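You operate a simulated robot arm through the tools that you are given. There is no shell and no other tool. Be economical: measure what you need, move in short steps, check, and stop when the job is done.

The job below is to be done with a simulated robot arm. You get a single attempt, and the scene is never put back.

## Task
Take the red gauge on the top of the grey box and put it away on the assembly bench top. Shut the filter cover. Put the liner box from the lower shelf of the service bench on the top of the service trolley. Take the thick stub and leave it on top of the steel mount on the deck of the blue trolley. Put the white card sleeve on the top of the spares trolley away on the top of the teach bench. Open the blue battery lid. Do these in any order. Set down upright: liner box.

The check looks at the end state, three seconds after you hand in, the way a careful person would. Anything else that was tipped, shoved, dropped, spilled or broken makes it a failure. Lids that push on must go on centred and level and be pressed home; caps that screw on are set level and turned clockwise until they are tight.

## Robot
A 7-joint arm with a fingered hand on a trunk, on a base that drives. Base frame: it is fixed to the floor where the robot stands at the start and does not move with it; the origin is under the middle of the robot, x ahead of it, y to its left, z up. Lengths are in m, angles in rad, forces in N, time in s.
Its first joint turns from -2.897 to 2.897 rad. Places, roughly: assembly bench top [0.2, 5.9, 0.8]; blue battery lid [-0.9, -1.1, 0.9]; filter cover [1.1, 1, 0.7]; liner box [-3.5, 1.25, 0.5]; steel mount [-6, 0.75, 0.75]; thick stub (3x2x8 cm) [-6, 1, 0.8]; top of the service trolley [-6, 2.9, 0.8]; top of the teach bench [-1.2, -1, 0.8]; white card sleeve (10x4x6 cm) [-6.1, 1.8, 0.8]. Payload 4.7 kg.
The TCP is the grasp point between the finger pads, 0.036 m short of the fingertips. In the tool frame z runs along the fingers and y along their closing line. Largest opening 0.12 m; the body of the gripper starts 0.042 m behind the TCP. The gripper is a hand of 5 fingers: y runs from the thumb to the fingers, the wrist lies at [-0.018, -0.122, -0.21] in the tool frame.
Orientation is told as [roll, pitch, yaw] about the base's x, y, z axes, in that order, counted from this pose: with the fingers straight down and the wrist toward the robot, the tool's x, y and z point along [0, 1, 0], [1, 0, 0] and [0, 0, -1] of the base frame.

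## Interface
- The arm moves only by the tool play_rows. Its argument "commands" is a list of rows, each an object of numbers (a shift or turn left out is 0): "rx", "ry", "rz": the turn, a rotation vector about the tool's x, y, z in rad; "x", "y", "z": the shift along the tool's x, y, z in mm. In form: [{"rx": .., "ry": .., "rz": .., "x": .., "y": .., "z": ..}, ...]. A call has 1 to 12 rows; each row is the pose to reach, as a shift and turn from the pose commanded when the call began, along the tool's axes at that moment. A row lasts 0.2 s, in which the tool goes at most 0.05 m and 0.15 rad; a call with a longer step from one row to the next is refused whole. Where a pose cannot be reached the arm comes as near as it can. A force on the tool above 40 N (or 10 N above the force at the start of the call, whichever is more), or a blocked arm, ends the call early, and 0.2 s more pass. In this call time passes only in rows, and 0.2 s behind the last. The reply holds the time, the measured pose of the TCP, the force on the tool along the base axes, the opening and the grip force, in the units named above and with some noise, with the torque about the TCP (base axes, N m) and any sound that the robot's microphone picked up.
- Cameras (640 x 400 px; columns grow to the right, rows downward): "scene" is now at [-0.2589, 0.0173, 1.2517]; the picture's right is [-0.67, -0.74, 0.00], its down [-0.15, 0.14, -0.98] and it looks along [0.73, -0.66, -0.20] (base axes); focal length 214 px, centre (320, 200). "wrist" rides on the gripper at [0.073, -0.091, -0.143] in the tool frame; the picture's right is [-0.80, 0.28, -0.53], its down [-0.53, -0.73, 0.42] and it looks along [-0.27, 0.62, 0.74] (tool axes); focal length 234 px, centre (320, 200). There is no depth. A picture from a camera that has moved, and an enlarged one, comes with that camera's place and axes in the base frame and with its lens.
- snapshot(camera): a new picture of that camera. No time passes.
- roll_base(legs): drives the robot by 1 to 6 legs, each [ahead, turn to the left] in m and rad, along the robot's own axes; the way and the turn of a leg run together, so that a leg with both is an arc; at most 1.5 m and 3.142 rad a leg. The arm and the cameras ride along, it lands a little off, and it stops where it bumps. It gives what a move gives.
- set_fingers(index, middle, ring, little, thumb_bend, thumb_turn): sets how far each is bent, from 0 (flat) to 1 (curled in); at 0.3 the hand is open as for a grip, at 0.7 the pads meet at the TCP. One left out holds its place. A second passes; each finger stops where it meets its share of the squeeze, and holds until it gets a number again. It is the only way to open and close the hand. It gives what a move gives, with no picture; readings hold the bend of each and the force on index, middle, ring, little, thumb and palm. thumb_turn goes from beside the hand (0) to across from the fingers (1), as for a grip.
- turn_head(pan, tilt): turns the head with the scene camera to pan (to the left, within 2.496 rad either way) and tilt (down, from -0.506 to 1.204), counted from straight ahead of the robot. It gives what a move gives.
- inspect(camera, box): a new picture of the part [left, top, right, bottom] of that camera's present view, enlarged. No time passes.
- hand_in(): hands the job in; it is judged then, once.

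Work in short steps. Places have to be worked out from the pictures, the camera data and where the tool is seen: move nearer, look again, correct. Check each grasp and each placing, and mend what went wrong. You have 165 turns and 112 pictures in all, those below and enlarged ones among them. Open the gripper and draw the arm clear of the work before you hand the job in, unless the task says otherwise; then end with one line.

The tools are called after "Request:" by a JSON object that holds its "name" and its "arguments". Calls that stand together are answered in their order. play_rows: Moves the arm, as the interface text tells. Its arguments: {"type":"object","properties":{"commands":{"type":"array","items":{"type":"object","properties":{"rx":{"type":"number"},"ry":{"type":"number"},"rz":{"type":"number"},"x":{"type":"number"},"y":{"type":"number"},"z":{"type":"number"}}}}},"required":["commands"]} The other tools are called the same way: set_fingers (index, middle, ring, little, thumb_bend, thumb_turn) moves the fingers one by one; roll_base (legs) drives the base; turn_head (pan, tilt) turns the head that bears the scene camera; snapshot (camera) takes a picture; inspect (camera, box) takes an enlarged picture of a part of a camera's view; hand_in () hands the job in.

At the start:

```text
time: 0.0
tool_pos: [0.6653, -0.2115, 1.3241]
tool_rot: [-0.001, 0.001, 0.001]
ft_force: [0.7, -0.2, -0.2]
torque: [0.02, 0.02, 0.0]
finger_gap: 0.1194
grasp_force: 0.1
shape: jaw
bend: [0.3, 0.3, 0.3, 0.3, 0.3, 0.98]
finger forces: [0.1, 0.1, 0.0, 0.0, 0.1, 0.0]
robot x, y, heading: [0.0042, 0.0017, 0.001]
head pan, tilt: [-0.737, 0.204]
```

scene: 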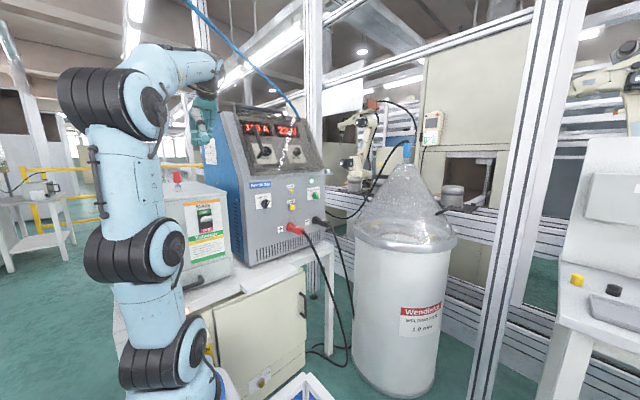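
wrist: 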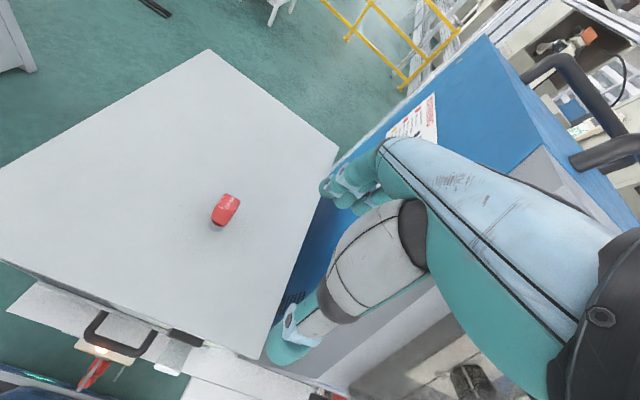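

I put the red gauge at about (0.71, -0.13, 1.18), using both views. I'll look closer at it, and then at the other places.

Request:
{"name": "inspect", "arguments": {"camera": "wrist", "box": [160, 150, 320, 250]}}

Request:
{"name": "turn_head", "arguments": {"pan": 0.75, "tilt": 0.3}}

Request:
{"name": "snapshot", "arguments": {"camera": "scene"}}

```text
4.00 times, centred on (240, 200) of wrist
camera zoom: at [0.575, -0.1394, 1.4681], right [0.28, -0.8, 0.53], down [-0.73, -0.53, -0.42], along [0.62, -0.27, -0.74], focal length 937 px, centre (640, 200)
```

zoom: 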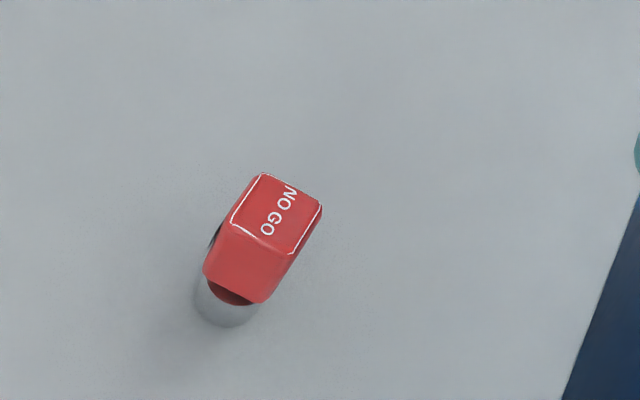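

```text
time: 1.6
tool_pos: [0.665, -0.2121, 1.3251]
tool_rot: [-0.002, 0.001, -0.001]
ft_force: [0.4, 0.1, 0.3]
torque: [0.0, 0.03, -0.02]
finger_gap: 0.1194
grasp_force: 0.0
shape: jaw
bend: [0.3, 0.3, 0.3, 0.3, 0.3, 0.98]
finger forces: [0.0, 0.1, 0.0, 0.0, 0.0, 0.0]
robot x, y, heading: [-0.0002, -0.0021, -0.001]
head pan, tilt: [0.75, 0.3]
```

```text
108 pictures are left
camera scene: at [-0.2597, 0.1435, 1.2427], right [0.68, -0.73, 0.0], down [-0.22, -0.2, -0.96], along [0.7, 0.65, -0.3], focal length 214 px, centre (320, 200)
```

scene: 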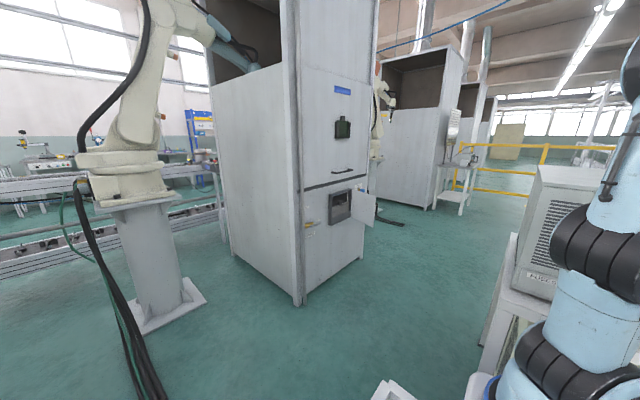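

The gauge stands upright at about (0.711, -0.131), with its top near z=1.21 and its faces along the base axes. I'll move over it, lower partway and look again.

Request:
{"name": "play_rows", "arguments": {"commands": [{"x": 40, "y": 23}, {"x": 81, "y": 46}, {"x": 81, "y": 46, "z": 35}, {"x": 81, "y": 46, "z": 60}]}}

Request:
{"name": "snapshot", "arguments": {"camera": "wrist"}}

Request:
{"name": "turn_head", "arguments": {"pan": -0.3, "tilt": 0.2}}

Request:
{"name": "snapshot", "arguments": {"camera": "scene"}}

```text
time: 2.6
tool_pos: [0.7111, -0.1314, 1.2636]
tool_rot: [0.0, 0.001, -0.001]
ft_force: [0.5, -0.1, 0.2]
torque: [-0.02, 0.02, 0.0]
finger_gap: 0.1199
grasp_force: 0.1
shape: jaw
bend: [0.3, 0.3, 0.3, 0.3, 0.3, 0.98]
finger forces: [0.1, 0.0, 0.0, 0.0, 0.0, 0.0]
robot x, y, heading: [0.0007, 0.0038, 0.005]
head pan, tilt: [0.75, 0.3]
```

```text
107 pictures are left
camera wrist: at [0.6199, -0.0587, 1.4071], right [0.28, -0.8, 0.53], down [-0.73, -0.53, -0.42], along [0.62, -0.27, -0.74], focal length 234 px, centre (320, 200)
```

wrist: 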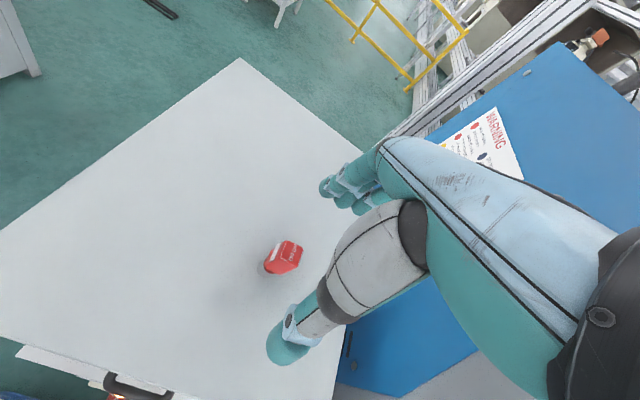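

```text
time: 3.9
tool_pos: [0.7112, -0.1314, 1.2651]
tool_rot: [0.001, 0.0, -0.001]
ft_force: [0.0, -0.1, 0.0]
torque: [0.02, 0.0, -0.01]
finger_gap: 0.1198
grasp_force: 0.0
shape: jaw
bend: [0.3, 0.3, 0.3, 0.3, 0.3, 0.98]
finger forces: [0.0, 0.1, 0.0, 0.0, 0.0, 0.0]
robot x, y, heading: [-0.0021, 0.0021, -0.002]
head pan, tilt: [-0.3, 0.201]
```

```text
106 pictures are left
camera scene: at [-0.239, 0.0524, 1.252], right [-0.29, -0.96, 0.0], down [-0.19, 0.06, -0.98], along [0.94, -0.29, -0.2], focal length 214 px, centre (320, 200)
```

scene: 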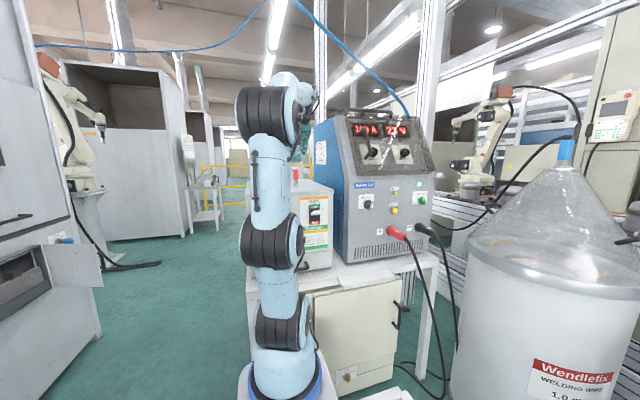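

The gauge lies nearly under the TCP. I'll zoom in to refine its place and height.

Request:
{"name": "inspect", "arguments": {"camera": "wrist", "box": [220, 200, 380, 300]}}

Request:
{"name": "inspect", "arguments": {"camera": "scene", "box": [240, 110, 400, 210]}}

```text
4.00 times, centred on (300, 250) of wrist
camera zoom: at [0.6199, -0.0589, 1.4073], right [0.28, -0.8, 0.53], down [-0.73, -0.53, -0.42], along [0.62, -0.27, -0.74], focal length 937 px, centre (400, 0)
```

zoom: 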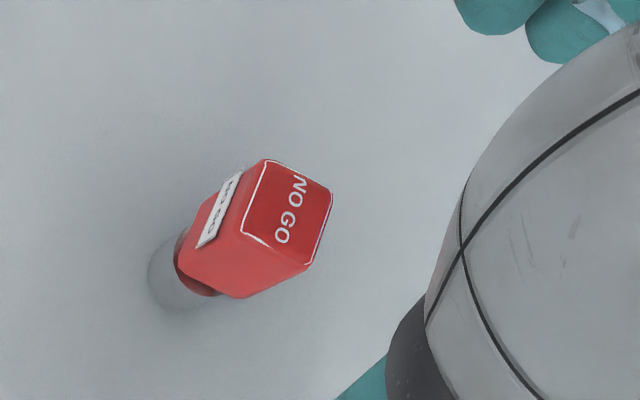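

```text
4.00 times, centred on (320, 160) of scene
camera zoom: at [-0.239, 0.0524, 1.252], right [-0.29, -0.96, 0.0], down [-0.19, 0.06, -0.98], along [0.94, -0.29, -0.2], focal length 858 px, centre (320, 360)
```

zoom: 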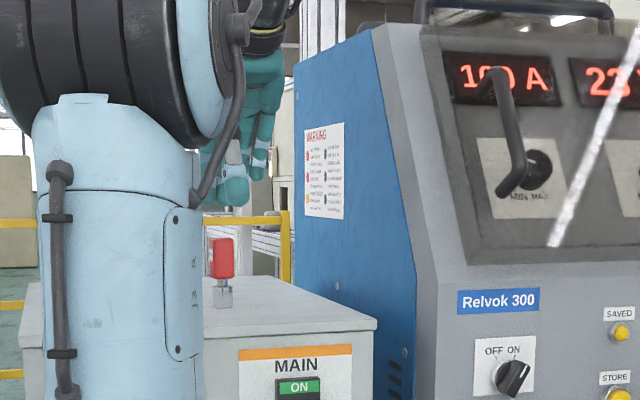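

Triangulated from the two wrist views, the gauge top is at (0.7215, -0.130, 1.190). I'll shift 10 mm ahead, descend to z≈1.172 and close.

Request:
{"name": "play_rows", "arguments": {"commands": [{"x": 1, "y": 10}, {"x": 1, "y": 10, "z": 40}, {"x": 1, "y": 10, "z": 70}, {"x": 1, "y": 10, "z": 91}]}}

Request:
{"name": "set_fingers", "arguments": {"index": 0.7, "middle": 0.7, "ring": 0.7, "little": 0.7, "thumb_bend": 0.7}}

Request:
{"name": "snapshot", "arguments": {"camera": "wrist"}}

```text
time: 4.9
tool_pos: [0.7228, -0.1288, 1.1742]
tool_rot: [0.0, -0.001, -0.002]
ft_force: [-0.6, -0.1, -0.8]
torque: [0.01, -0.06, -0.01]
finger_gap: 0.1196
grasp_force: 0.1
shape: jaw
bend: [0.3, 0.3, 0.3, 0.3, 0.3, 0.98]
finger forces: [0.0, 0.0, 0.0, 0.0, 0.1, 0.1]
robot x, y, heading: [-0.0044, -0.0012, 0.003]
head pan, tilt: [-0.3, 0.201]
```

```text
time: 5.9
tool_pos: [0.7212, -0.1295, 1.1748]
tool_rot: [0.001, 0.0, 0.001]
ft_force: [0.4, -0.2, 0.1]
torque: [0.03, -0.01, 0.01]
finger_gap: 0.0196
grasp_force: 6.1
shape: fingers
bend: [0.65, 0.7, 0.7, 0.7, 0.65, 0.97]
finger forces: [5.0, 1.1, 0.0, 0.0, 5.7, 0.1]
robot x, y, heading: [0.0008, -0.0008, 0.001]
head pan, tilt: [-0.3, 0.201]
```

```text
103 pictures are left
camera wrist: at [0.6306, -0.0565, 1.3171], right [0.28, -0.8, 0.53], down [-0.73, -0.53, -0.42], along [0.62, -0.27, -0.74], focal length 234 px, centre (320, 200)
```

wrist: 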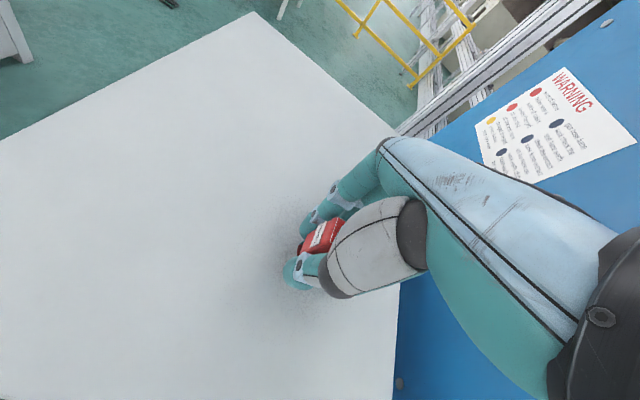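

The gauge is held between index and thumb. I'll lift it and look around for the way to the assembly bench.

Request:
{"name": "play_rows", "arguments": {"commands": [{"z": -40}, {"z": -80}, {"z": -120}, {"z": -150}, {"z": -150, "y": -45}, {"z": -150, "y": -90}, {"z": -150, "y": -135}]}}

Request:
{"name": "turn_head", "arguments": {"pan": 1.57, "tilt": 0.3}}

Request:
{"name": "snapshot", "arguments": {"camera": "scene"}}

Request:
{"name": "snapshot", "arguments": {"camera": "wrist"}}

```text
time: 7.5
tool_pos: [0.5875, -0.1289, 1.3243]
tool_rot: [0.0, 0.001, 0.0]
ft_force: [1.7, -0.6, -1.8]
torque: [0.04, 0.1, 0.0]
finger_gap: 0.0198
grasp_force: 6.1
shape: fingers
bend: [0.65, 0.7, 0.7, 0.7, 0.65, 0.97]
finger forces: [5.0, 1.2, 0.0, 0.0, 5.8, 0.0]
robot x, y, heading: [0.0016, -0.0012, 0.004]
head pan, tilt: [-0.3, 0.201]
```

```text
time: 9.3
tool_pos: [0.5863, -0.1286, 1.3243]
tool_rot: [0.002, 0.0, -0.001]
ft_force: [-0.2, -0.7, -0.8]
torque: [0.0, 0.01, 0.01]
finger_gap: 0.0198
grasp_force: 5.9
shape: fingers
bend: [0.65, 0.7, 0.7, 0.7, 0.65, 0.97]
finger forces: [5.0, 1.1, 0.0, 0.1, 5.7, 0.0]
robot x, y, heading: [-0.004, 0.0002, 0.002]
head pan, tilt: [1.571, 0.3]
```

```text
102 pictures are left
camera scene: at [-0.3279, 0.1733, 1.2427], right [1.0, 0.0, 0.0], down [0.0, -0.3, -0.96], along [0.0, 0.96, -0.3], focal length 214 px, centre (320, 200)
```

scene: 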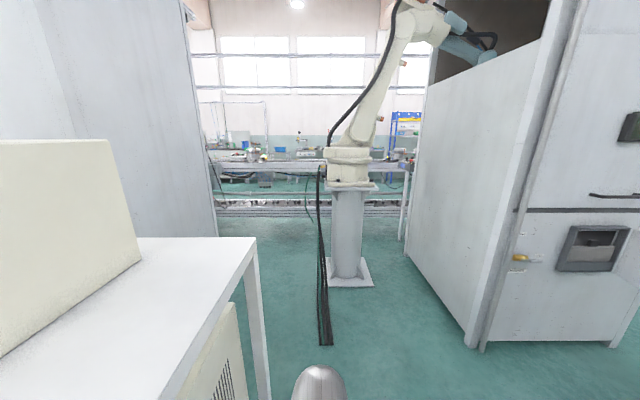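

```text
101 pictures are left
camera wrist: at [0.4967, -0.0562, 1.4682], right [0.28, -0.8, 0.53], down [-0.73, -0.53, -0.42], along [0.62, -0.27, -0.74], focal length 234 px, centre (320, 200)
```

wrist: 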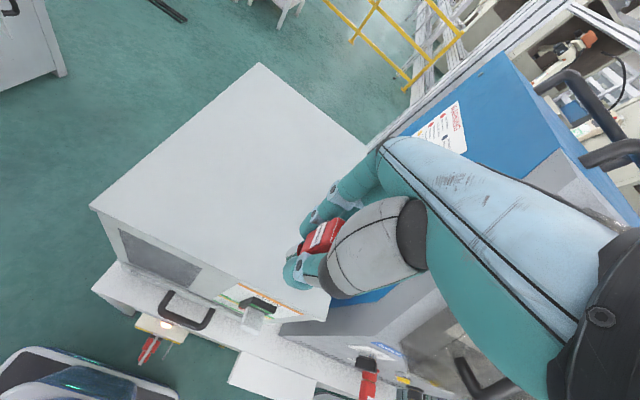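

The gauge is lifted and the arm is clear. I'll zoom in on the way ahead toward the assembly bench.

Request:
{"name": "inspect", "arguments": {"camera": "scene", "box": [200, 100, 440, 250]}}

Request:
{"name": "turn_head", "arguments": {"pan": 0.6, "tilt": 0.5}}

Request:
{"name": "snapshot", "arguments": {"camera": "scene"}}

```text
2.67 times, centred on (320, 175) of scene
camera zoom: at [-0.3279, 0.1733, 1.2427], right [1.0, 0.0, 0.0], down [0.0, -0.3, -0.96], along [0.0, 0.96, -0.3], focal length 572 px, centre (320, 267)
```

zoom: 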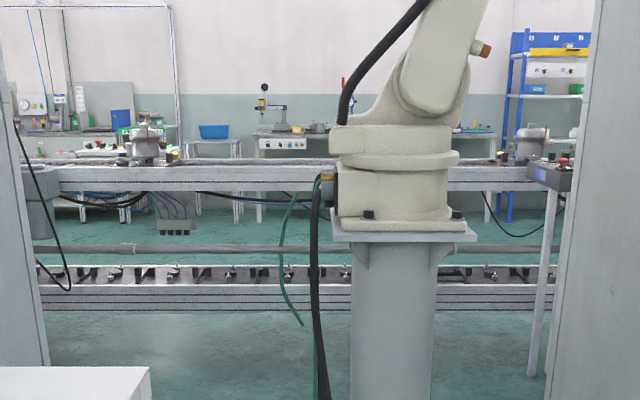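

```text
time: 10.6
tool_pos: [0.5883, -0.1279, 1.3246]
tool_rot: [0.001, 0.001, 0.001]
ft_force: [0.4, -0.5, 0.1]
torque: [0.0, 0.02, 0.0]
finger_gap: 0.0199
grasp_force: 5.8
shape: fingers
bend: [0.65, 0.7, 0.7, 0.7, 0.65, 0.97]
finger forces: [5.0, 1.1, 0.1, 0.0, 5.8, 0.1]
robot x, y, heading: [0.0018, -0.001, 0.002]
head pan, tilt: [0.6, 0.499]
```

```text
99 pictures are left
camera scene: at [-0.253, 0.1314, 1.2243], right [0.57, -0.82, 0.0], down [-0.39, -0.27, -0.88], along [0.72, 0.5, -0.48], focal length 214 px, centre (320, 200)
```

scene: 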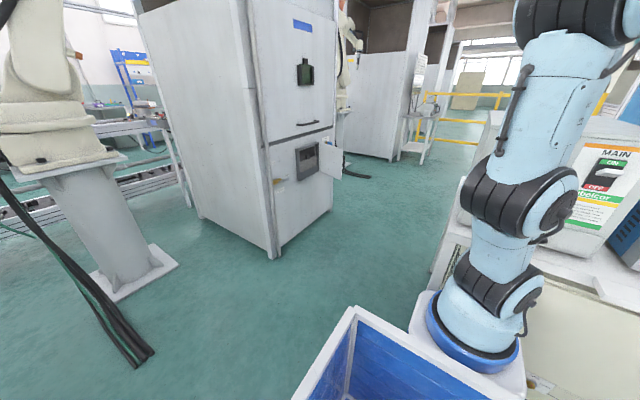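

A conveyor line lies between here and the assembly bench, so I need a way around it. I'll check the clearance around my base first.

Request:
{"name": "turn_head", "arguments": {"pan": 0.5, "tilt": 1.2}}

Request:
{"name": "snapshot", "arguments": {"camera": "scene"}}

Request:
{"name": "turn_head", "arguments": {"pan": 2.4, "tilt": 0.5}}

Request:
{"name": "snapshot", "arguments": {"camera": "scene"}}

```text
time: 11.7
tool_pos: [0.5879, -0.1283, 1.3249]
tool_rot: [-0.001, 0.0, 0.0]
ft_force: [0.2, -0.7, -0.8]
torque: [-0.02, -0.03, -0.06]
finger_gap: 0.0198
grasp_force: 6.2
shape: fingers
bend: [0.65, 0.7, 0.7, 0.7, 0.65, 0.97]
finger forces: [5.1, 1.1, 0.1, 0.1, 5.7, 0.0]
robot x, y, heading: [0.0002, -0.0004, 0.005]
head pan, tilt: [0.499, 1.201]
```

```text
98 pictures are left
camera scene: at [-0.2789, 0.1067, 1.1707], right [0.48, -0.88, 0.0], down [-0.82, -0.45, -0.36], along [0.32, 0.17, -0.93], focal length 214 px, centre (320, 200)
```

scene: 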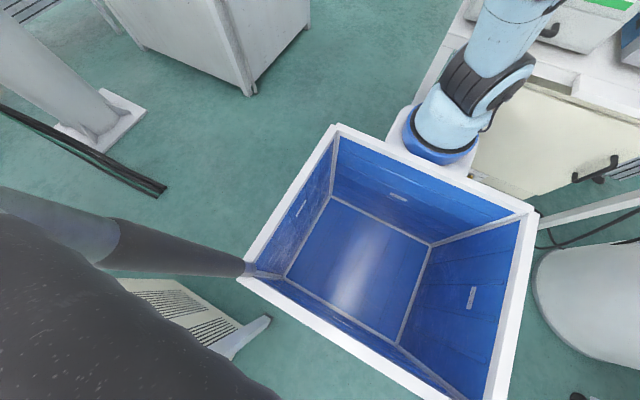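

```text
time: 13.5
tool_pos: [0.5869, -0.1295, 1.3257]
tool_rot: [0.001, 0.0, 0.0]
ft_force: [0.7, -0.2, -0.9]
torque: [0.01, 0.01, -0.02]
finger_gap: 0.0197
grasp_force: 5.6
shape: fingers
bend: [0.65, 0.7, 0.7, 0.7, 0.65, 0.97]
finger forces: [5.0, 1.1, 0.1, 0.0, 5.7, 0.0]
robot x, y, heading: [0.001, -0.0014, 0.001]
head pan, tilt: [2.4, 0.499]
```

```text
97 pictures are left
camera scene: at [-0.395, 0.1414, 1.2243], right [0.68, 0.74, 0.0], down [0.35, -0.32, -0.88], along [-0.65, 0.59, -0.48], focal length 214 px, centre (320, 200)
```

scene: 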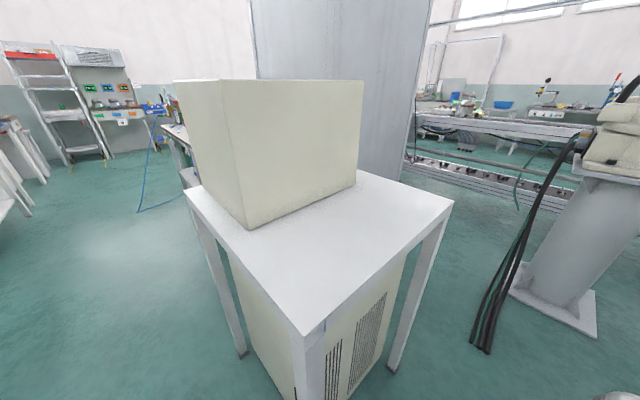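

There is room to slip out between the bench and the cabinet. I'll back off a bit, turn 45° left, drive ahead, square up heading +x and look again.

Request:
{"name": "roll_base", "arguments": {"legs": [[-0.1, 0], [0, 0.8], [0.72, 0], [0, -0.8]]}}

Request:
{"name": "turn_head", "arguments": {"pan": 0.9, "tilt": 0.3}}

Request:
{"name": "snapshot", "arguments": {"camera": "scene"}}

Request:
{"name": "turn_head", "arguments": {"pan": 0.1, "tilt": 0.3}}

Request:
{"name": "snapshot", "arguments": {"camera": "scene"}}

```text
time: 22.4
tool_pos: [0.9836, 0.3892, 1.3242]
tool_rot: [-0.002, 0.001, 0.001]
ft_force: [0.0, -0.6, -0.3]
torque: [-0.02, 0.02, 0.01]
finger_gap: 0.0197
grasp_force: 5.8
shape: fingers
bend: [0.65, 0.7, 0.7, 0.7, 0.65, 0.97]
finger forces: [4.7, 1.8, 0.0, 0.0, 5.2, 0.0]
robot x, y, heading: [0.3968, 0.5175, -0.004]
head pan, tilt: [2.4, 0.499]
```

```text
time: 24.0
tool_pos: [0.9838, 0.3889, 1.324]
tool_rot: [0.0, -0.001, 0.0]
ft_force: [-0.1, 0.4, -1.1]
torque: [-0.02, 0.04, 0.0]
finger_gap: 0.0196
grasp_force: 5.7
shape: fingers
bend: [0.65, 0.7, 0.7, 0.7, 0.65, 0.97]
finger forces: [4.7, 1.6, 0.0, 0.0, 5.2, 0.1]
robot x, y, heading: [0.3965, 0.517, -0.002]
head pan, tilt: [0.901, 0.3]
```

```text
96 pictures are left
camera scene: at [0.1271, 0.6708, 1.2427], right [0.78, -0.62, 0.0], down [-0.18, -0.23, -0.96], along [0.59, 0.75, -0.3], focal length 214 px, centre (320, 200)
```

scene: 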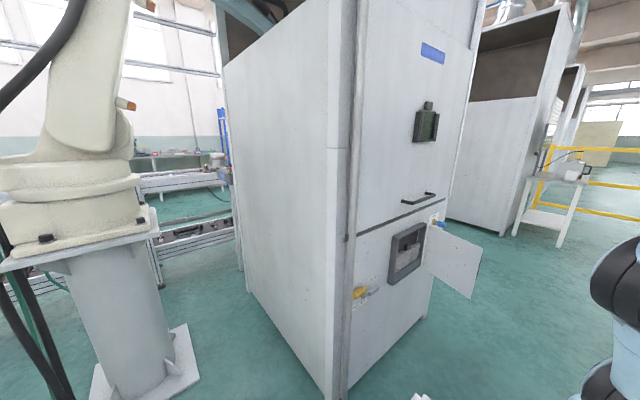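

```text
time: 25.1
tool_pos: [0.9836, 0.3889, 1.3241]
tool_rot: [0.0, 0.0, 0.0]
ft_force: [-0.4, -0.3, 0.2]
torque: [-0.01, -0.02, 0.02]
finger_gap: 0.0194
grasp_force: 6.0
shape: fingers
bend: [0.65, 0.7, 0.7, 0.7, 0.65, 0.97]
finger forces: [4.5, 1.7, 0.1, 0.1, 5.2, 0.0]
robot x, y, heading: [0.4004, 0.514, -0.001]
head pan, tilt: [0.099, 0.3]
```

```text
95 pictures are left
camera scene: at [0.162, 0.6069, 1.2427], right [0.1, -0.99, 0.0], down [-0.29, -0.03, -0.96], along [0.95, 0.1, -0.3], focal length 214 px, centre (320, 200)
```

scene: 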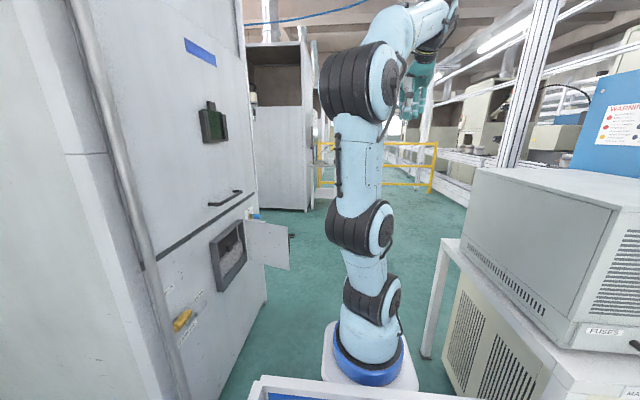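

The corridor past the open flap is tight but passable. I'll shift slightly right and drive past to x≈2.2, then look north between the cabinets.

Request:
{"name": "roll_base", "arguments": {"legs": [[0.3, -0.2], [0.3, 0.2], [1.2, 0]]}}

Request:
{"name": "turn_head", "arguments": {"pan": 1.5, "tilt": 0.3}}

Request:
{"name": "snapshot", "arguments": {"camera": "scene"}}

```text
time: 34.4
tool_pos: [2.7624, 0.3233, 1.3241]
tool_rot: [0.0, 0.002, -0.005]
ft_force: [-0.3, 0.3, -1.0]
torque: [0.01, -0.02, -0.01]
finger_gap: 0.0194
grasp_force: 5.6
shape: fingers
bend: [0.65, 0.7, 0.7, 0.7, 0.65, 0.97]
finger forces: [4.5, 1.8, 0.0, 0.1, 5.2, 0.0]
robot x, y, heading: [2.1769, 0.4556, -0.003]
head pan, tilt: [0.099, 0.3]
```

```text
time: 36.0
tool_pos: [2.7614, 0.3232, 1.3238]
tool_rot: [0.001, 0.002, -0.005]
ft_force: [0.5, 0.3, -1.5]
torque: [-0.01, 0.0, -0.02]
finger_gap: 0.0192
grasp_force: 5.8
shape: fingers
bend: [0.65, 0.7, 0.7, 0.7, 0.65, 0.97]
finger forces: [4.4, 1.7, 0.0, 0.1, 5.1, 0.0]
robot x, y, heading: [2.1732, 0.4523, -0.006]
head pan, tilt: [1.499, 0.3]
```

```text
94 pictures are left
camera scene: at [1.8555, 0.6298, 1.2427], right [1.0, -0.08, 0.0], down [-0.02, -0.29, -0.96], along [0.07, 0.95, -0.3], focal length 214 px, centre (320, 200)
```

scene: 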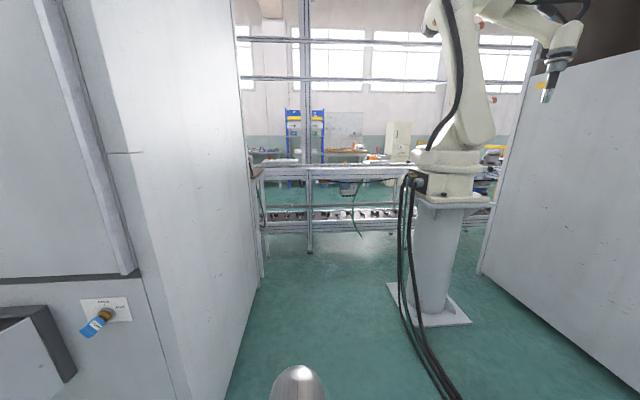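

The conveyor continues here too, so I'll look east for its end.

Request:
{"name": "turn_head", "arguments": {"pan": 0.5, "tilt": 0.2}}

Request:
{"name": "snapshot", "arguments": {"camera": "scene"}}

Request:
{"name": "turn_head", "arguments": {"pan": 2.45, "tilt": 0.2}}

Request:
{"name": "snapshot", "arguments": {"camera": "scene"}}

```text
time: 37.2
tool_pos: [2.7624, 0.3229, 1.3247]
tool_rot: [-0.001, 0.001, -0.005]
ft_force: [0.4, -0.5, -0.9]
torque: [0.01, -0.02, 0.0]
finger_gap: 0.0197
grasp_force: 5.6
shape: fingers
bend: [0.65, 0.7, 0.7, 0.7, 0.65, 0.97]
finger forces: [4.5, 1.8, 0.0, 0.1, 5.0, 0.0]
robot x, y, heading: [2.1786, 0.4563, -0.003]
head pan, tilt: [0.499, 0.201]
```

```text
93 pictures are left
camera scene: at [1.9303, 0.5809, 1.252], right [0.47, -0.88, 0.0], down [-0.18, -0.09, -0.98], along [0.86, 0.46, -0.2], focal length 214 px, centre (320, 200)
```

scene: 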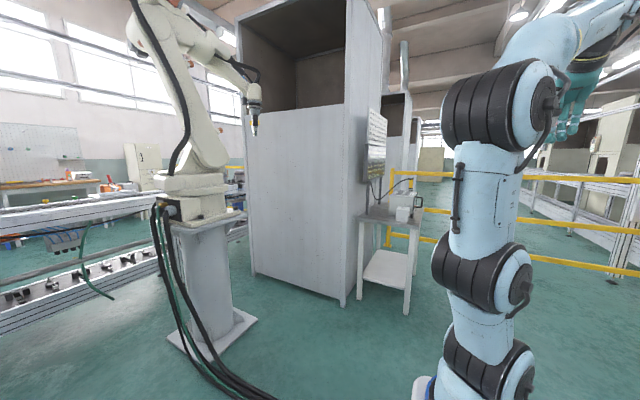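

```text
time: 39.1
tool_pos: [2.7622, 0.3235, 1.3241]
tool_rot: [0.0, -0.001, -0.004]
ft_force: [-0.2, 0.0, -0.1]
torque: [0.02, -0.01, -0.01]
finger_gap: 0.0196
grasp_force: 6.1
shape: fingers
bend: [0.65, 0.7, 0.7, 0.7, 0.65, 0.97]
finger forces: [4.5, 1.8, 0.0, 0.0, 5.1, 0.1]
robot x, y, heading: [2.1764, 0.4583, -0.005]
head pan, tilt: [2.45, 0.201]
```

```text
92 pictures are left
camera scene: at [1.7768, 0.5966, 1.252], right [0.64, 0.77, 0.0], down [0.15, -0.13, -0.98], along [-0.75, 0.63, -0.2], focal length 214 px, centre (320, 200)
```

scene: 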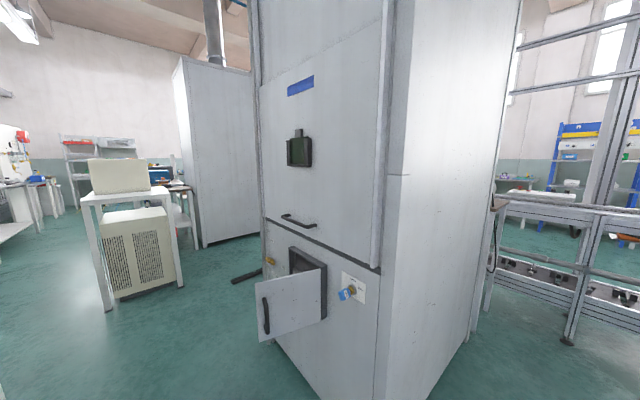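

The conveyor looks closed off to the east, while the west side opens near the trolleys. I'll turn around here, drive back west past the flap, and go through the corridor at y≈-0.15.

Request:
{"name": "roll_base", "arguments": {"legs": [[0, 3.14], [1.5, 0], [0.45, 0], [0, 0.7], [0.95, 0], [0, -0.7]]}}

Request:
{"name": "turn_head", "arguments": {"pan": -0.4, "tilt": 0.25}}

Request:
{"name": "snapshot", "arguments": {"camera": "scene"}}

Request:
{"name": "turn_head", "arguments": {"pan": 1.0, "tilt": 0.3}}

Request:
{"name": "snapshot", "arguments": {"camera": "scene"}}

```text
time: 60.3
tool_pos: [-0.6176, -0.0138, 1.3201]
tool_rot: [0.006, 0.008, -2.472]
ft_force: [0.8, -1.1, -0.9]
torque: [0.02, 0.03, -0.02]
finger_gap: 0.0181
grasp_force: 5.6
shape: fingers
bend: [0.65, 0.7, 0.7, 0.7, 0.66, 0.97]
finger forces: [4.6, 2.7, 0.0, 0.1, 4.9, 0.0]
robot x, y, heading: [-0.073, 0.245, -2.471]
head pan, tilt: [2.45, 0.201]
stopped in leg 5: the robot was blocked; the commanded pose is now the measured one
```

```text
time: 62.8
tool_pos: [-0.6173, -0.014, 1.3204]
tool_rot: [0.006, 0.009, -2.469]
ft_force: [-0.4, 0.0, -0.4]
torque: [0.01, 0.01, 0.02]
finger_gap: 0.0181
grasp_force: 6.2
shape: fingers
bend: [0.65, 0.7, 0.7, 0.7, 0.66, 0.97]
finger forces: [4.7, 2.7, 0.1, 0.0, 5.0, 0.0]
robot x, y, heading: [-0.0723, 0.2474, -2.472]
head pan, tilt: [-0.4, 0.25]
```

```text
91 pictures are left
camera scene: at [0.148, 0.3644, 1.2474], right [-0.27, 0.96, 0.0], down [0.24, 0.07, -0.97], along [-0.93, -0.26, -0.25], focal length 214 px, centre (320, 200)
```

scene: 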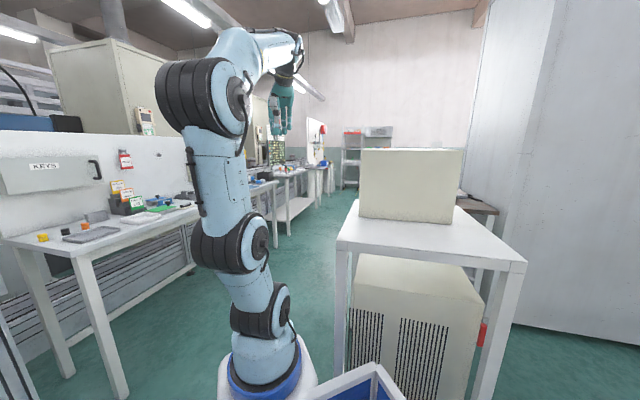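

```text
time: 64.3
tool_pos: [-0.6172, -0.0146, 1.3202]
tool_rot: [0.006, 0.009, -2.469]
ft_force: [0.4, 0.2, -0.1]
torque: [-0.02, 0.02, 0.03]
finger_gap: 0.0181
grasp_force: 6.8
shape: fingers
bend: [0.65, 0.7, 0.7, 0.7, 0.66, 0.97]
finger forces: [4.7, 2.7, 0.0, 0.1, 5.0, 0.1]
robot x, y, heading: [-0.075, 0.2471, -2.467]
head pan, tilt: [1.0, 0.3]
```

```text
90 pictures are left
camera scene: at [0.2472, 0.2964, 1.2427], right [-1.0, -0.1, 0.0], down [-0.03, 0.29, -0.96], along [0.09, -0.95, -0.3], focal length 214 px, centre (320, 200)
```

scene: 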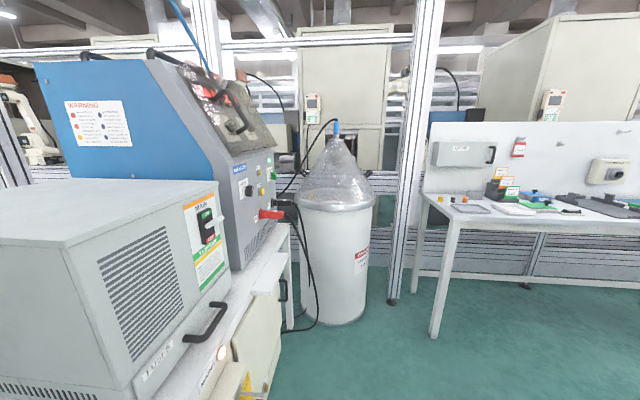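

My front-right corner touched the beige-box table. I'll back off, go further south, then turn west along the middle of the corridor (y≈-0.25).

Request:
{"name": "roll_base", "arguments": {"legs": [[-0.15, 0], [0, 0.6], [0.62, 0], [0, -1.27], [0.5, 0]]}}

Request:
{"name": "turn_head", "arguments": {"pan": -0.6, "tilt": 0.3}}

Request:
{"name": "snapshot", "arguments": {"camera": "scene"}}

Request:
{"name": "turn_head", "arguments": {"pan": 0.9, "tilt": 0.35}}

Request:
{"name": "snapshot", "arguments": {"camera": "scene"}}

```text
time: 76.1
tool_pos: [-1.2281, -0.1217, 1.3193]
tool_rot: [0.005, 0.007, -3.134]
ft_force: [0.4, -0.2, 0.3]
torque: [-0.01, 0.0, -0.01]
finger_gap: 0.0178
grasp_force: 5.6
shape: fingers
bend: [0.66, 0.7, 0.7, 0.7, 0.66, 0.97]
finger forces: [4.3, 2.7, 0.0, 0.1, 4.3, 0.0]
robot x, y, heading: [-0.6401, -0.2478, -3.136]
head pan, tilt: [1.0, 0.3]
```

```text
time: 77.8
tool_pos: [-1.2288, -0.1216, 1.3204]
tool_rot: [0.006, 0.007, -3.136]
ft_force: [-0.2, 0.0, -1.0]
torque: [0.0, -0.03, -0.03]
finger_gap: 0.018
grasp_force: 5.8
shape: fingers
bend: [0.66, 0.7, 0.7, 0.7, 0.66, 0.97]
finger forces: [4.3, 2.7, 0.0, 0.0, 4.3, 0.1]
robot x, y, heading: [-0.638, -0.252, -3.131]
head pan, tilt: [-0.6, 0.3]
```

```text
89 pictures are left
camera scene: at [-0.3837, -0.2784, 1.2427], right [0.56, 0.83, 0.0], down [0.25, -0.17, -0.96], along [-0.79, 0.54, -0.3], focal length 214 px, centre (320, 200)
```

scene: 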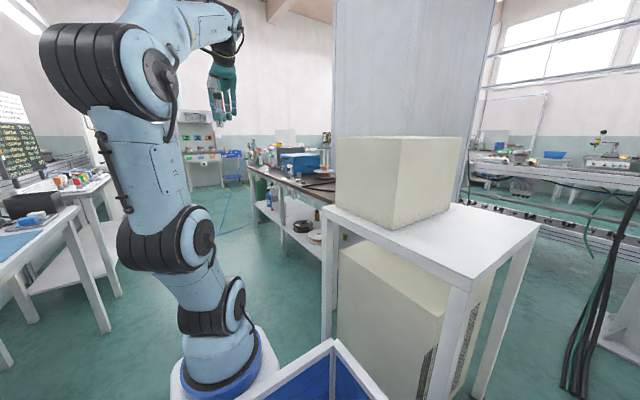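

```text
time: 79.4
tool_pos: [-1.2293, -0.1212, 1.3197]
tool_rot: [0.005, 0.008, -3.134]
ft_force: [-1.0, 0.0, -0.8]
torque: [0.01, 0.01, 0.02]
finger_gap: 0.018
grasp_force: 5.9
shape: fingers
bend: [0.66, 0.7, 0.7, 0.7, 0.66, 0.97]
finger forces: [4.3, 2.9, 0.0, 0.0, 4.3, 0.0]
robot x, y, heading: [-0.6386, -0.2521, -3.136]
head pan, tilt: [0.901, 0.351]
```

```text
88 pictures are left
camera scene: at [-0.3638, -0.4039, 1.238], right [-0.79, 0.62, 0.0], down [0.21, 0.27, -0.94], along [-0.58, -0.74, -0.34], focal length 214 px, centre (320, 200)
```

scene: 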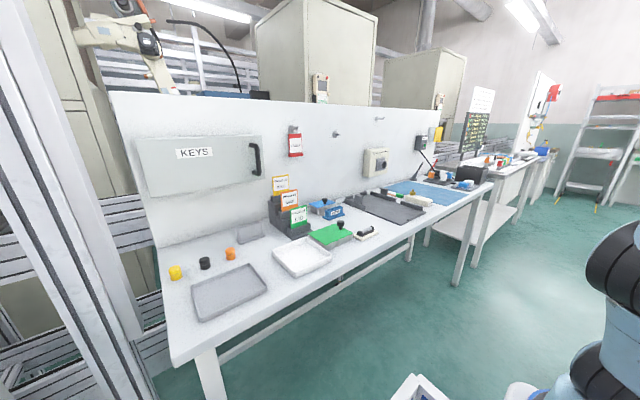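

The way west is clear along y≈-0.25. I'll drive to x≈-3.3 and look north.

Request:
{"name": "roll_base", "arguments": {"legs": [[1.4, 0], [1.3, 0]]}}

Request:
{"name": "turn_head", "arguments": {"pan": -1.2, "tilt": 0.25}}

Request:
{"name": "snapshot", "arguments": {"camera": "scene"}}

Request:
{"name": "turn_head", "arguments": {"pan": -0.1, "tilt": 0.25}}

Request:
{"name": "snapshot", "arguments": {"camera": "scene"}}

```text
time: 92.7
tool_pos: [-3.9704, -0.1502, 1.3201]
tool_rot: [0.004, 0.008, -3.133]
ft_force: [-0.3, 0.0, -1.0]
torque: [0.02, 0.04, 0.02]
finger_gap: 0.0179
grasp_force: 5.4
shape: fingers
bend: [0.66, 0.7, 0.7, 0.7, 0.66, 0.97]
finger forces: [4.5, 2.5, 0.1, 0.0, 4.3, 0.0]
robot x, y, heading: [-3.3834, -0.2777, -3.139]
head pan, tilt: [0.901, 0.351]
```

```text
time: 94.7
tool_pos: [-3.9707, -0.1496, 1.3208]
tool_rot: [0.003, 0.009, -3.135]
ft_force: [0.6, 0.5, -1.0]
torque: [0.0, 0.02, -0.01]
finger_gap: 0.0179
grasp_force: 5.1
shape: fingers
bend: [0.66, 0.7, 0.7, 0.7, 0.66, 0.97]
finger forces: [4.4, 2.6, 0.0, 0.0, 4.3, 0.0]
robot x, y, heading: [-3.38, -0.2775, -3.13]
head pan, tilt: [-1.201, 0.25]
```

```text
87 pictures are left
camera scene: at [-3.0819, -0.2699, 1.2474], right [0.93, 0.37, 0.0], down [0.09, -0.23, -0.97], along [-0.36, 0.9, -0.25], focal length 214 px, centre (320, 200)
```

scene: 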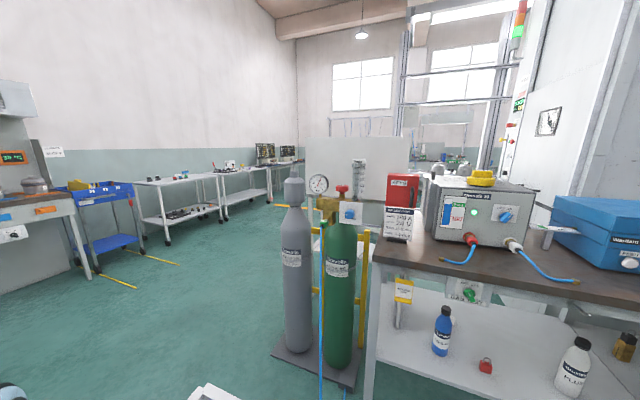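

```text
time: 96.0
tool_pos: [-3.97, -0.15, 1.3199]
tool_rot: [0.006, 0.008, -3.133]
ft_force: [-0.2, 0.3, -0.6]
torque: [0.01, 0.0, -0.01]
finger_gap: 0.0178
grasp_force: 5.7
shape: fingers
bend: [0.66, 0.7, 0.7, 0.7, 0.66, 0.97]
finger forces: [4.4, 2.4, 0.1, 0.1, 4.3, 0.0]
robot x, y, heading: [-3.38, -0.282, -3.135]
head pan, tilt: [-0.099, 0.25]
```

```text
86 pictures are left
camera scene: at [-3.1405, -0.348, 1.2474], right [0.09, 1.0, 0.0], down [0.25, -0.02, -0.97], along [-0.96, 0.09, -0.25], focal length 214 px, centre (320, 200)
```

scene: 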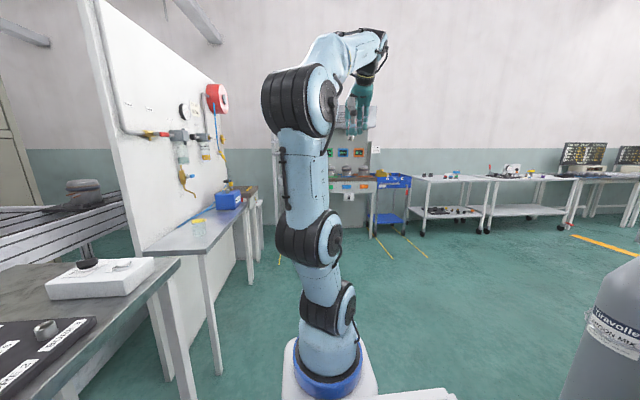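

The west aisle is open, with the trolleys along the west wall. I'll drive to x≈-4.6, turn north and move up to y≈2.2, then look.

Request:
{"name": "roll_base", "arguments": {"legs": [[1.25, 0], [0, -1.57], [1.5, 0], [1.0, 0]]}}

Request:
{"name": "turn_head", "arguments": {"pan": -0.4, "tilt": 0.25}}

Request:
{"name": "snapshot", "arguments": {"camera": "scene"}}

Request:
{"name": "turn_head", "arguments": {"pan": 1.5, "tilt": 0.3}}

Request:
{"name": "snapshot", "arguments": {"camera": "scene"}}

Request:
{"name": "turn_head", "arguments": {"pan": -1.8, "tilt": 0.3}}

Request:
{"name": "snapshot", "arguments": {"camera": "scene"}}

```text
time: 117.8
tool_pos: [-4.4419, 2.7811, 1.3192]
tool_rot: [0.006, 0.008, 1.557]
ft_force: [-0.6, -0.9, -1.3]
torque: [0.03, 0.02, 0.01]
finger_gap: 0.0175
grasp_force: 4.9
shape: fingers
bend: [0.66, 0.7, 0.7, 0.7, 0.66, 0.97]
finger forces: [4.4, 2.4, 0.1, 0.1, 4.2, 0.1]
robot x, y, heading: [-4.5825, 2.1965, 1.555]
head pan, tilt: [-0.099, 0.25]
```

```text
time: 118.6
tool_pos: [-4.442, 2.781, 1.32]
tool_rot: [0.006, 0.009, 1.556]
ft_force: [0.6, 0.2, -0.3]
torque: [-0.03, 0.01, -0.01]
finger_gap: 0.0175
grasp_force: 5.1
shape: fingers
bend: [0.66, 0.7, 0.7, 0.7, 0.66, 0.97]
finger forces: [4.4, 2.5, 0.0, 0.1, 4.2, 0.0]
robot x, y, heading: [-4.586, 2.1954, 1.559]
head pan, tilt: [-0.4, 0.25]
```

```text
85 pictures are left
camera scene: at [-4.6298, 1.9503, 1.2474], right [0.92, -0.4, 0.0], down [-0.1, -0.23, -0.97], along [0.39, 0.89, -0.25], focal length 214 px, centre (320, 200)
```

scene: 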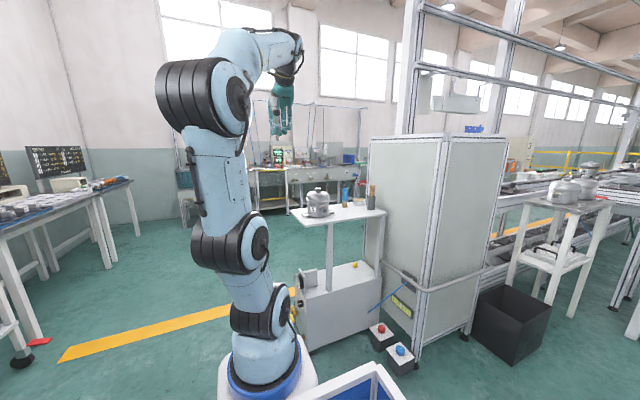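

```text
time: 120.5
tool_pos: [-4.4402, 2.7806, 1.3194]
tool_rot: [0.006, 0.007, 1.558]
ft_force: [1.1, 0.3, 0.2]
torque: [0.0, 0.01, 0.0]
finger_gap: 0.0173
grasp_force: 5.0
shape: fingers
bend: [0.66, 0.7, 0.7, 0.7, 0.66, 0.97]
finger forces: [4.4, 2.3, 0.1, 0.1, 4.2, 0.1]
robot x, y, heading: [-4.5849, 2.1944, 1.563]
head pan, tilt: [1.499, 0.3]
```

```text
84 pictures are left
camera scene: at [-4.7604, 1.873, 1.2427], right [0.09, 1.0, 0.0], down [0.29, -0.03, -0.96], along [-0.95, 0.08, -0.3], focal length 214 px, centre (320, 200)
```

scene: 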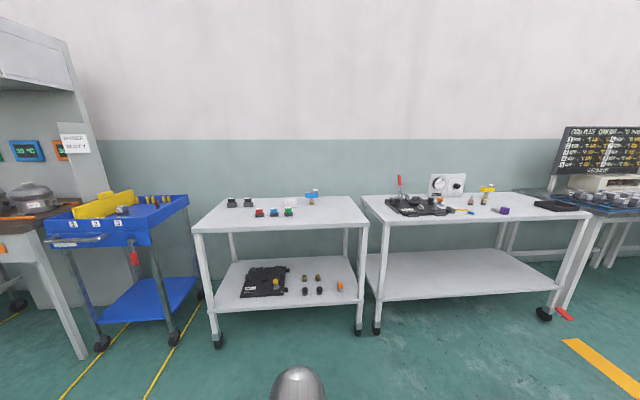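

```text
time: 123.3
tool_pos: [-4.4424, 2.7818, 1.3199]
tool_rot: [0.005, 0.009, 1.558]
ft_force: [-1.0, 0.5, -1.5]
torque: [0.0, 0.02, 0.0]
finger_gap: 0.0173
grasp_force: 5.5
shape: fingers
bend: [0.66, 0.7, 0.7, 0.7, 0.66, 0.97]
finger forces: [4.3, 2.3, 0.1, 0.0, 4.1, 0.0]
robot x, y, heading: [-4.5864, 2.1939, 1.555]
head pan, tilt: [-1.799, 0.3]
```

```text
83 pictures are left
camera scene: at [-4.5768, 1.8423, 1.2427], right [-0.24, -0.97, 0.0], down [-0.29, 0.07, -0.96], along [0.93, -0.23, -0.3], focal length 214 px, centre (320, 200)
```

scene: 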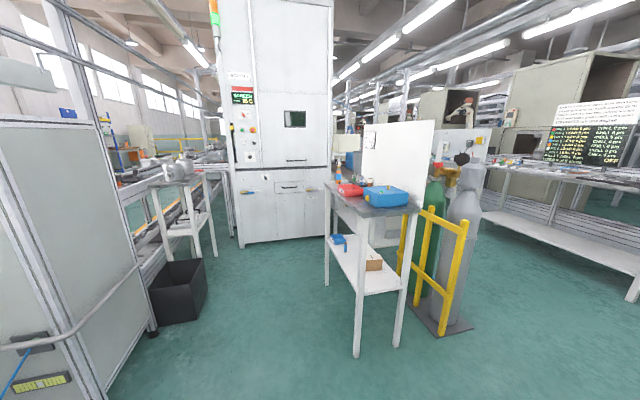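

I can see the liner box on the service bench's lower west end, and the trolleys along the west wall. I'll go north along x≈-5.0, past the pot stand, to reach the assembly bench side.

Request:
{"name": "roll_base", "arguments": {"legs": [[0, 0.5], [0.85, 0], [0, -0.5], [1.5, 0]]}}

Request:
{"name": "turn_head", "arguments": {"pan": -1.1, "tilt": 0.25}}

Request:
{"name": "snapshot", "arguments": {"camera": "scene"}}

```text
time: 137.7
tool_pos: [-4.8143, 5.0197, 1.3205]
tool_rot: [0.005, 0.008, 1.549]
ft_force: [-0.2, 0.5, 0.0]
torque: [-0.02, 0.01, -0.05]
finger_gap: 0.0173
grasp_force: 5.3
shape: fingers
bend: [0.66, 0.7, 0.7, 0.7, 0.66, 0.97]
finger forces: [4.5, 2.3, 0.0, 0.0, 4.1, 0.0]
robot x, y, heading: [-4.9608, 4.4319, 1.548]
head pan, tilt: [-1.799, 0.3]
```

```text
time: 138.8
tool_pos: [-4.8147, 5.0206, 1.3201]
tool_rot: [0.004, 0.009, 1.549]
ft_force: [-0.1, 1.2, -1.4]
torque: [0.0, 0.02, 0.01]
finger_gap: 0.0172
grasp_force: 5.4
shape: fingers
bend: [0.66, 0.7, 0.7, 0.7, 0.66, 0.97]
finger forces: [4.5, 2.3, 0.0, 0.1, 4.1, 0.0]
robot x, y, heading: [-4.9636, 4.4339, 1.549]
head pan, tilt: [-1.1, 0.25]
```

```text
82 pictures are left
camera scene: at [-4.9637, 4.1466, 1.2474], right [0.43, -0.9, 0.0], down [-0.22, -0.11, -0.97], along [0.87, 0.42, -0.25], focal length 214 px, centre (320, 200)
```

scene: 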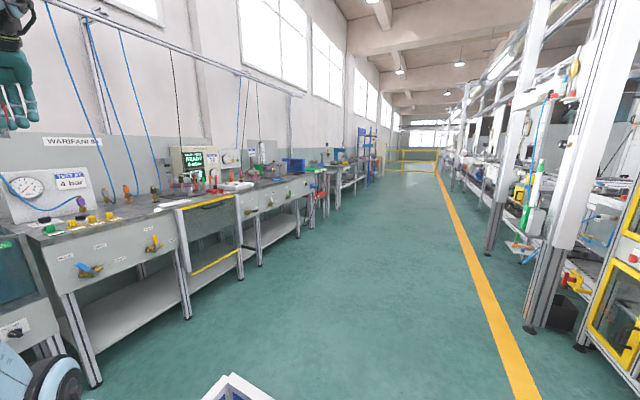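

A clear aisle runs east. I'll turn east along y≈4.45 and drive up toward the assembly bench at x≈0.2.

Request:
{"name": "roll_base", "arguments": {"legs": [[0, -1.55], [1.5, 0], [1.5, 0], [1.2, 0]]}}

Request:
{"name": "turn_head", "arguments": {"pan": 0.9, "tilt": 0.3}}

Request:
{"name": "snapshot", "arguments": {"camera": "scene"}}

```text
time: 162.7
tool_pos: [-0.1731, 4.3113, 1.3206]
tool_rot: [0.005, 0.008, 0.027]
ft_force: [-0.1, -0.4, -1.4]
torque: [-0.01, 0.02, 0.04]
finger_gap: 0.0168
grasp_force: 5.5
shape: fingers
bend: [0.66, 0.7, 0.7, 0.7, 0.66, 0.97]
finger forces: [4.6, 2.1, 0.0, 0.0, 3.9, 0.0]
robot x, y, heading: [-0.7643, 4.4307, 0.029]
head pan, tilt: [-1.1, 0.25]
```

```text
time: 164.7
tool_pos: [-0.1723, 4.3104, 1.3201]
tool_rot: [0.005, 0.009, 0.026]
ft_force: [-0.5, 0.7, -1.1]
torque: [0.01, 0.01, -0.02]
finger_gap: 0.0167
grasp_force: 5.8
shape: fingers
bend: [0.66, 0.7, 0.7, 0.7, 0.66, 0.97]
finger forces: [4.5, 2.1, 0.1, 0.0, 4.0, 0.0]
robot x, y, heading: [-0.7626, 4.4288, 0.026]
head pan, tilt: [0.901, 0.3]
```

```text
81 pictures are left
camera scene: at [-1.0384, 4.5765, 1.2427], right [0.8, -0.6, 0.0], down [-0.18, -0.24, -0.96], along [0.58, 0.76, -0.3], focal length 214 px, centre (320, 200)
```

scene: 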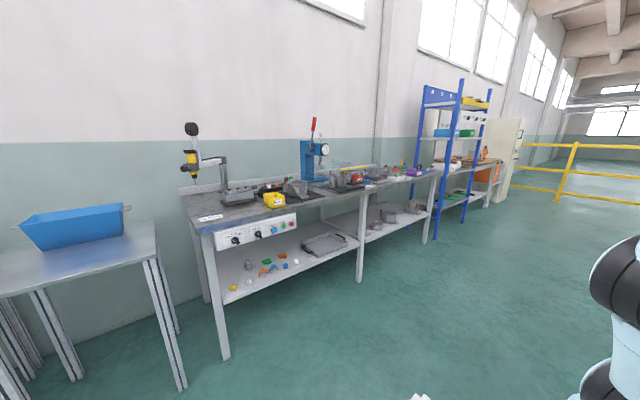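

The assembly bench top is the long dark one. I'll zoom in for a free spot.

Request:
{"name": "inspect", "arguments": {"camera": "scene", "box": [180, 110, 500, 310]}}

```text
2.00 times, centred on (340, 210) of scene
camera zoom: at [-1.0384, 4.5765, 1.2427], right [0.8, -0.6, 0.0], down [-0.18, -0.24, -0.96], along [0.58, 0.76, -0.3], focal length 429 px, centre (280, 180)
```

zoom: 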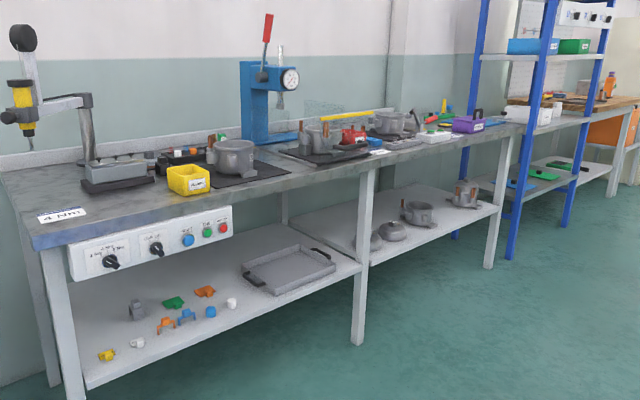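

A free spot lies near the front at about (-0.64, 5.73). I'll turn to face the bench, drive up, and look down.

Request:
{"name": "roll_base", "arguments": {"legs": [[0, 1.545], [0.48, 0]]}}

Request:
{"name": "snapshot", "arguments": {"camera": "wrist"}}

Request:
{"name": "turn_head", "arguments": {"pan": -0.35, "tilt": 0.4}}

Request:
{"name": "snapshot", "arguments": {"camera": "scene"}}

```text
time: 171.2
tool_pos: [-0.6101, 5.5001, 1.3204]
tool_rot: [0.005, 0.01, 1.554]
ft_force: [0.1, 0.3, -0.8]
torque: [0.01, 0.02, 0.02]
finger_gap: 0.0164
grasp_force: 4.8
shape: fingers
bend: [0.66, 0.7, 0.7, 0.7, 0.66, 0.97]
finger forces: [4.6, 2.0, 0.1, 0.0, 3.9, 0.0]
robot x, y, heading: [-0.753, 4.9134, 1.553]
head pan, tilt: [0.901, 0.3]
```

```text
79 pictures are left
camera wrist: at [-0.6821, 5.4111, 1.4649], right [0.81, 0.27, 0.52], down [0.52, -0.75, -0.42], along [0.27, 0.61, -0.74], focal length 234 px, centre (320, 200)
```

wrist: 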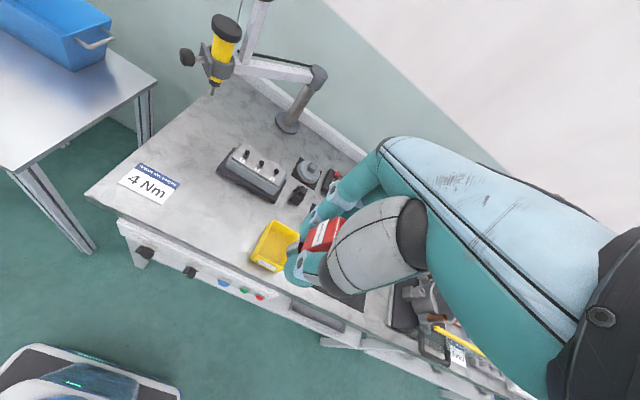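

```text
time: 172.7
tool_pos: [-0.6095, 5.4992, 1.3196]
tool_rot: [0.005, 0.01, 1.552]
ft_force: [-0.7, -0.3, -1.0]
torque: [0.0, 0.01, 0.01]
finger_gap: 0.0161
grasp_force: 5.0
shape: fingers
bend: [0.66, 0.7, 0.7, 0.7, 0.66, 0.97]
finger forces: [4.5, 2.1, 0.1, 0.0, 3.8, 0.0]
robot x, y, heading: [-0.7537, 4.9121, 1.549]
head pan, tilt: [-0.351, 0.4]
```

```text
78 pictures are left
camera scene: at [-0.8051, 4.6712, 1.2335], right [0.93, -0.36, 0.0], down [-0.14, -0.36, -0.92], along [0.33, 0.86, -0.39], focal length 214 px, centre (320, 200)
```

scene: 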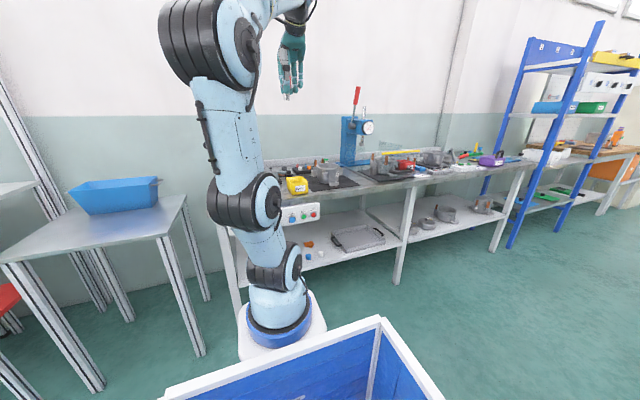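

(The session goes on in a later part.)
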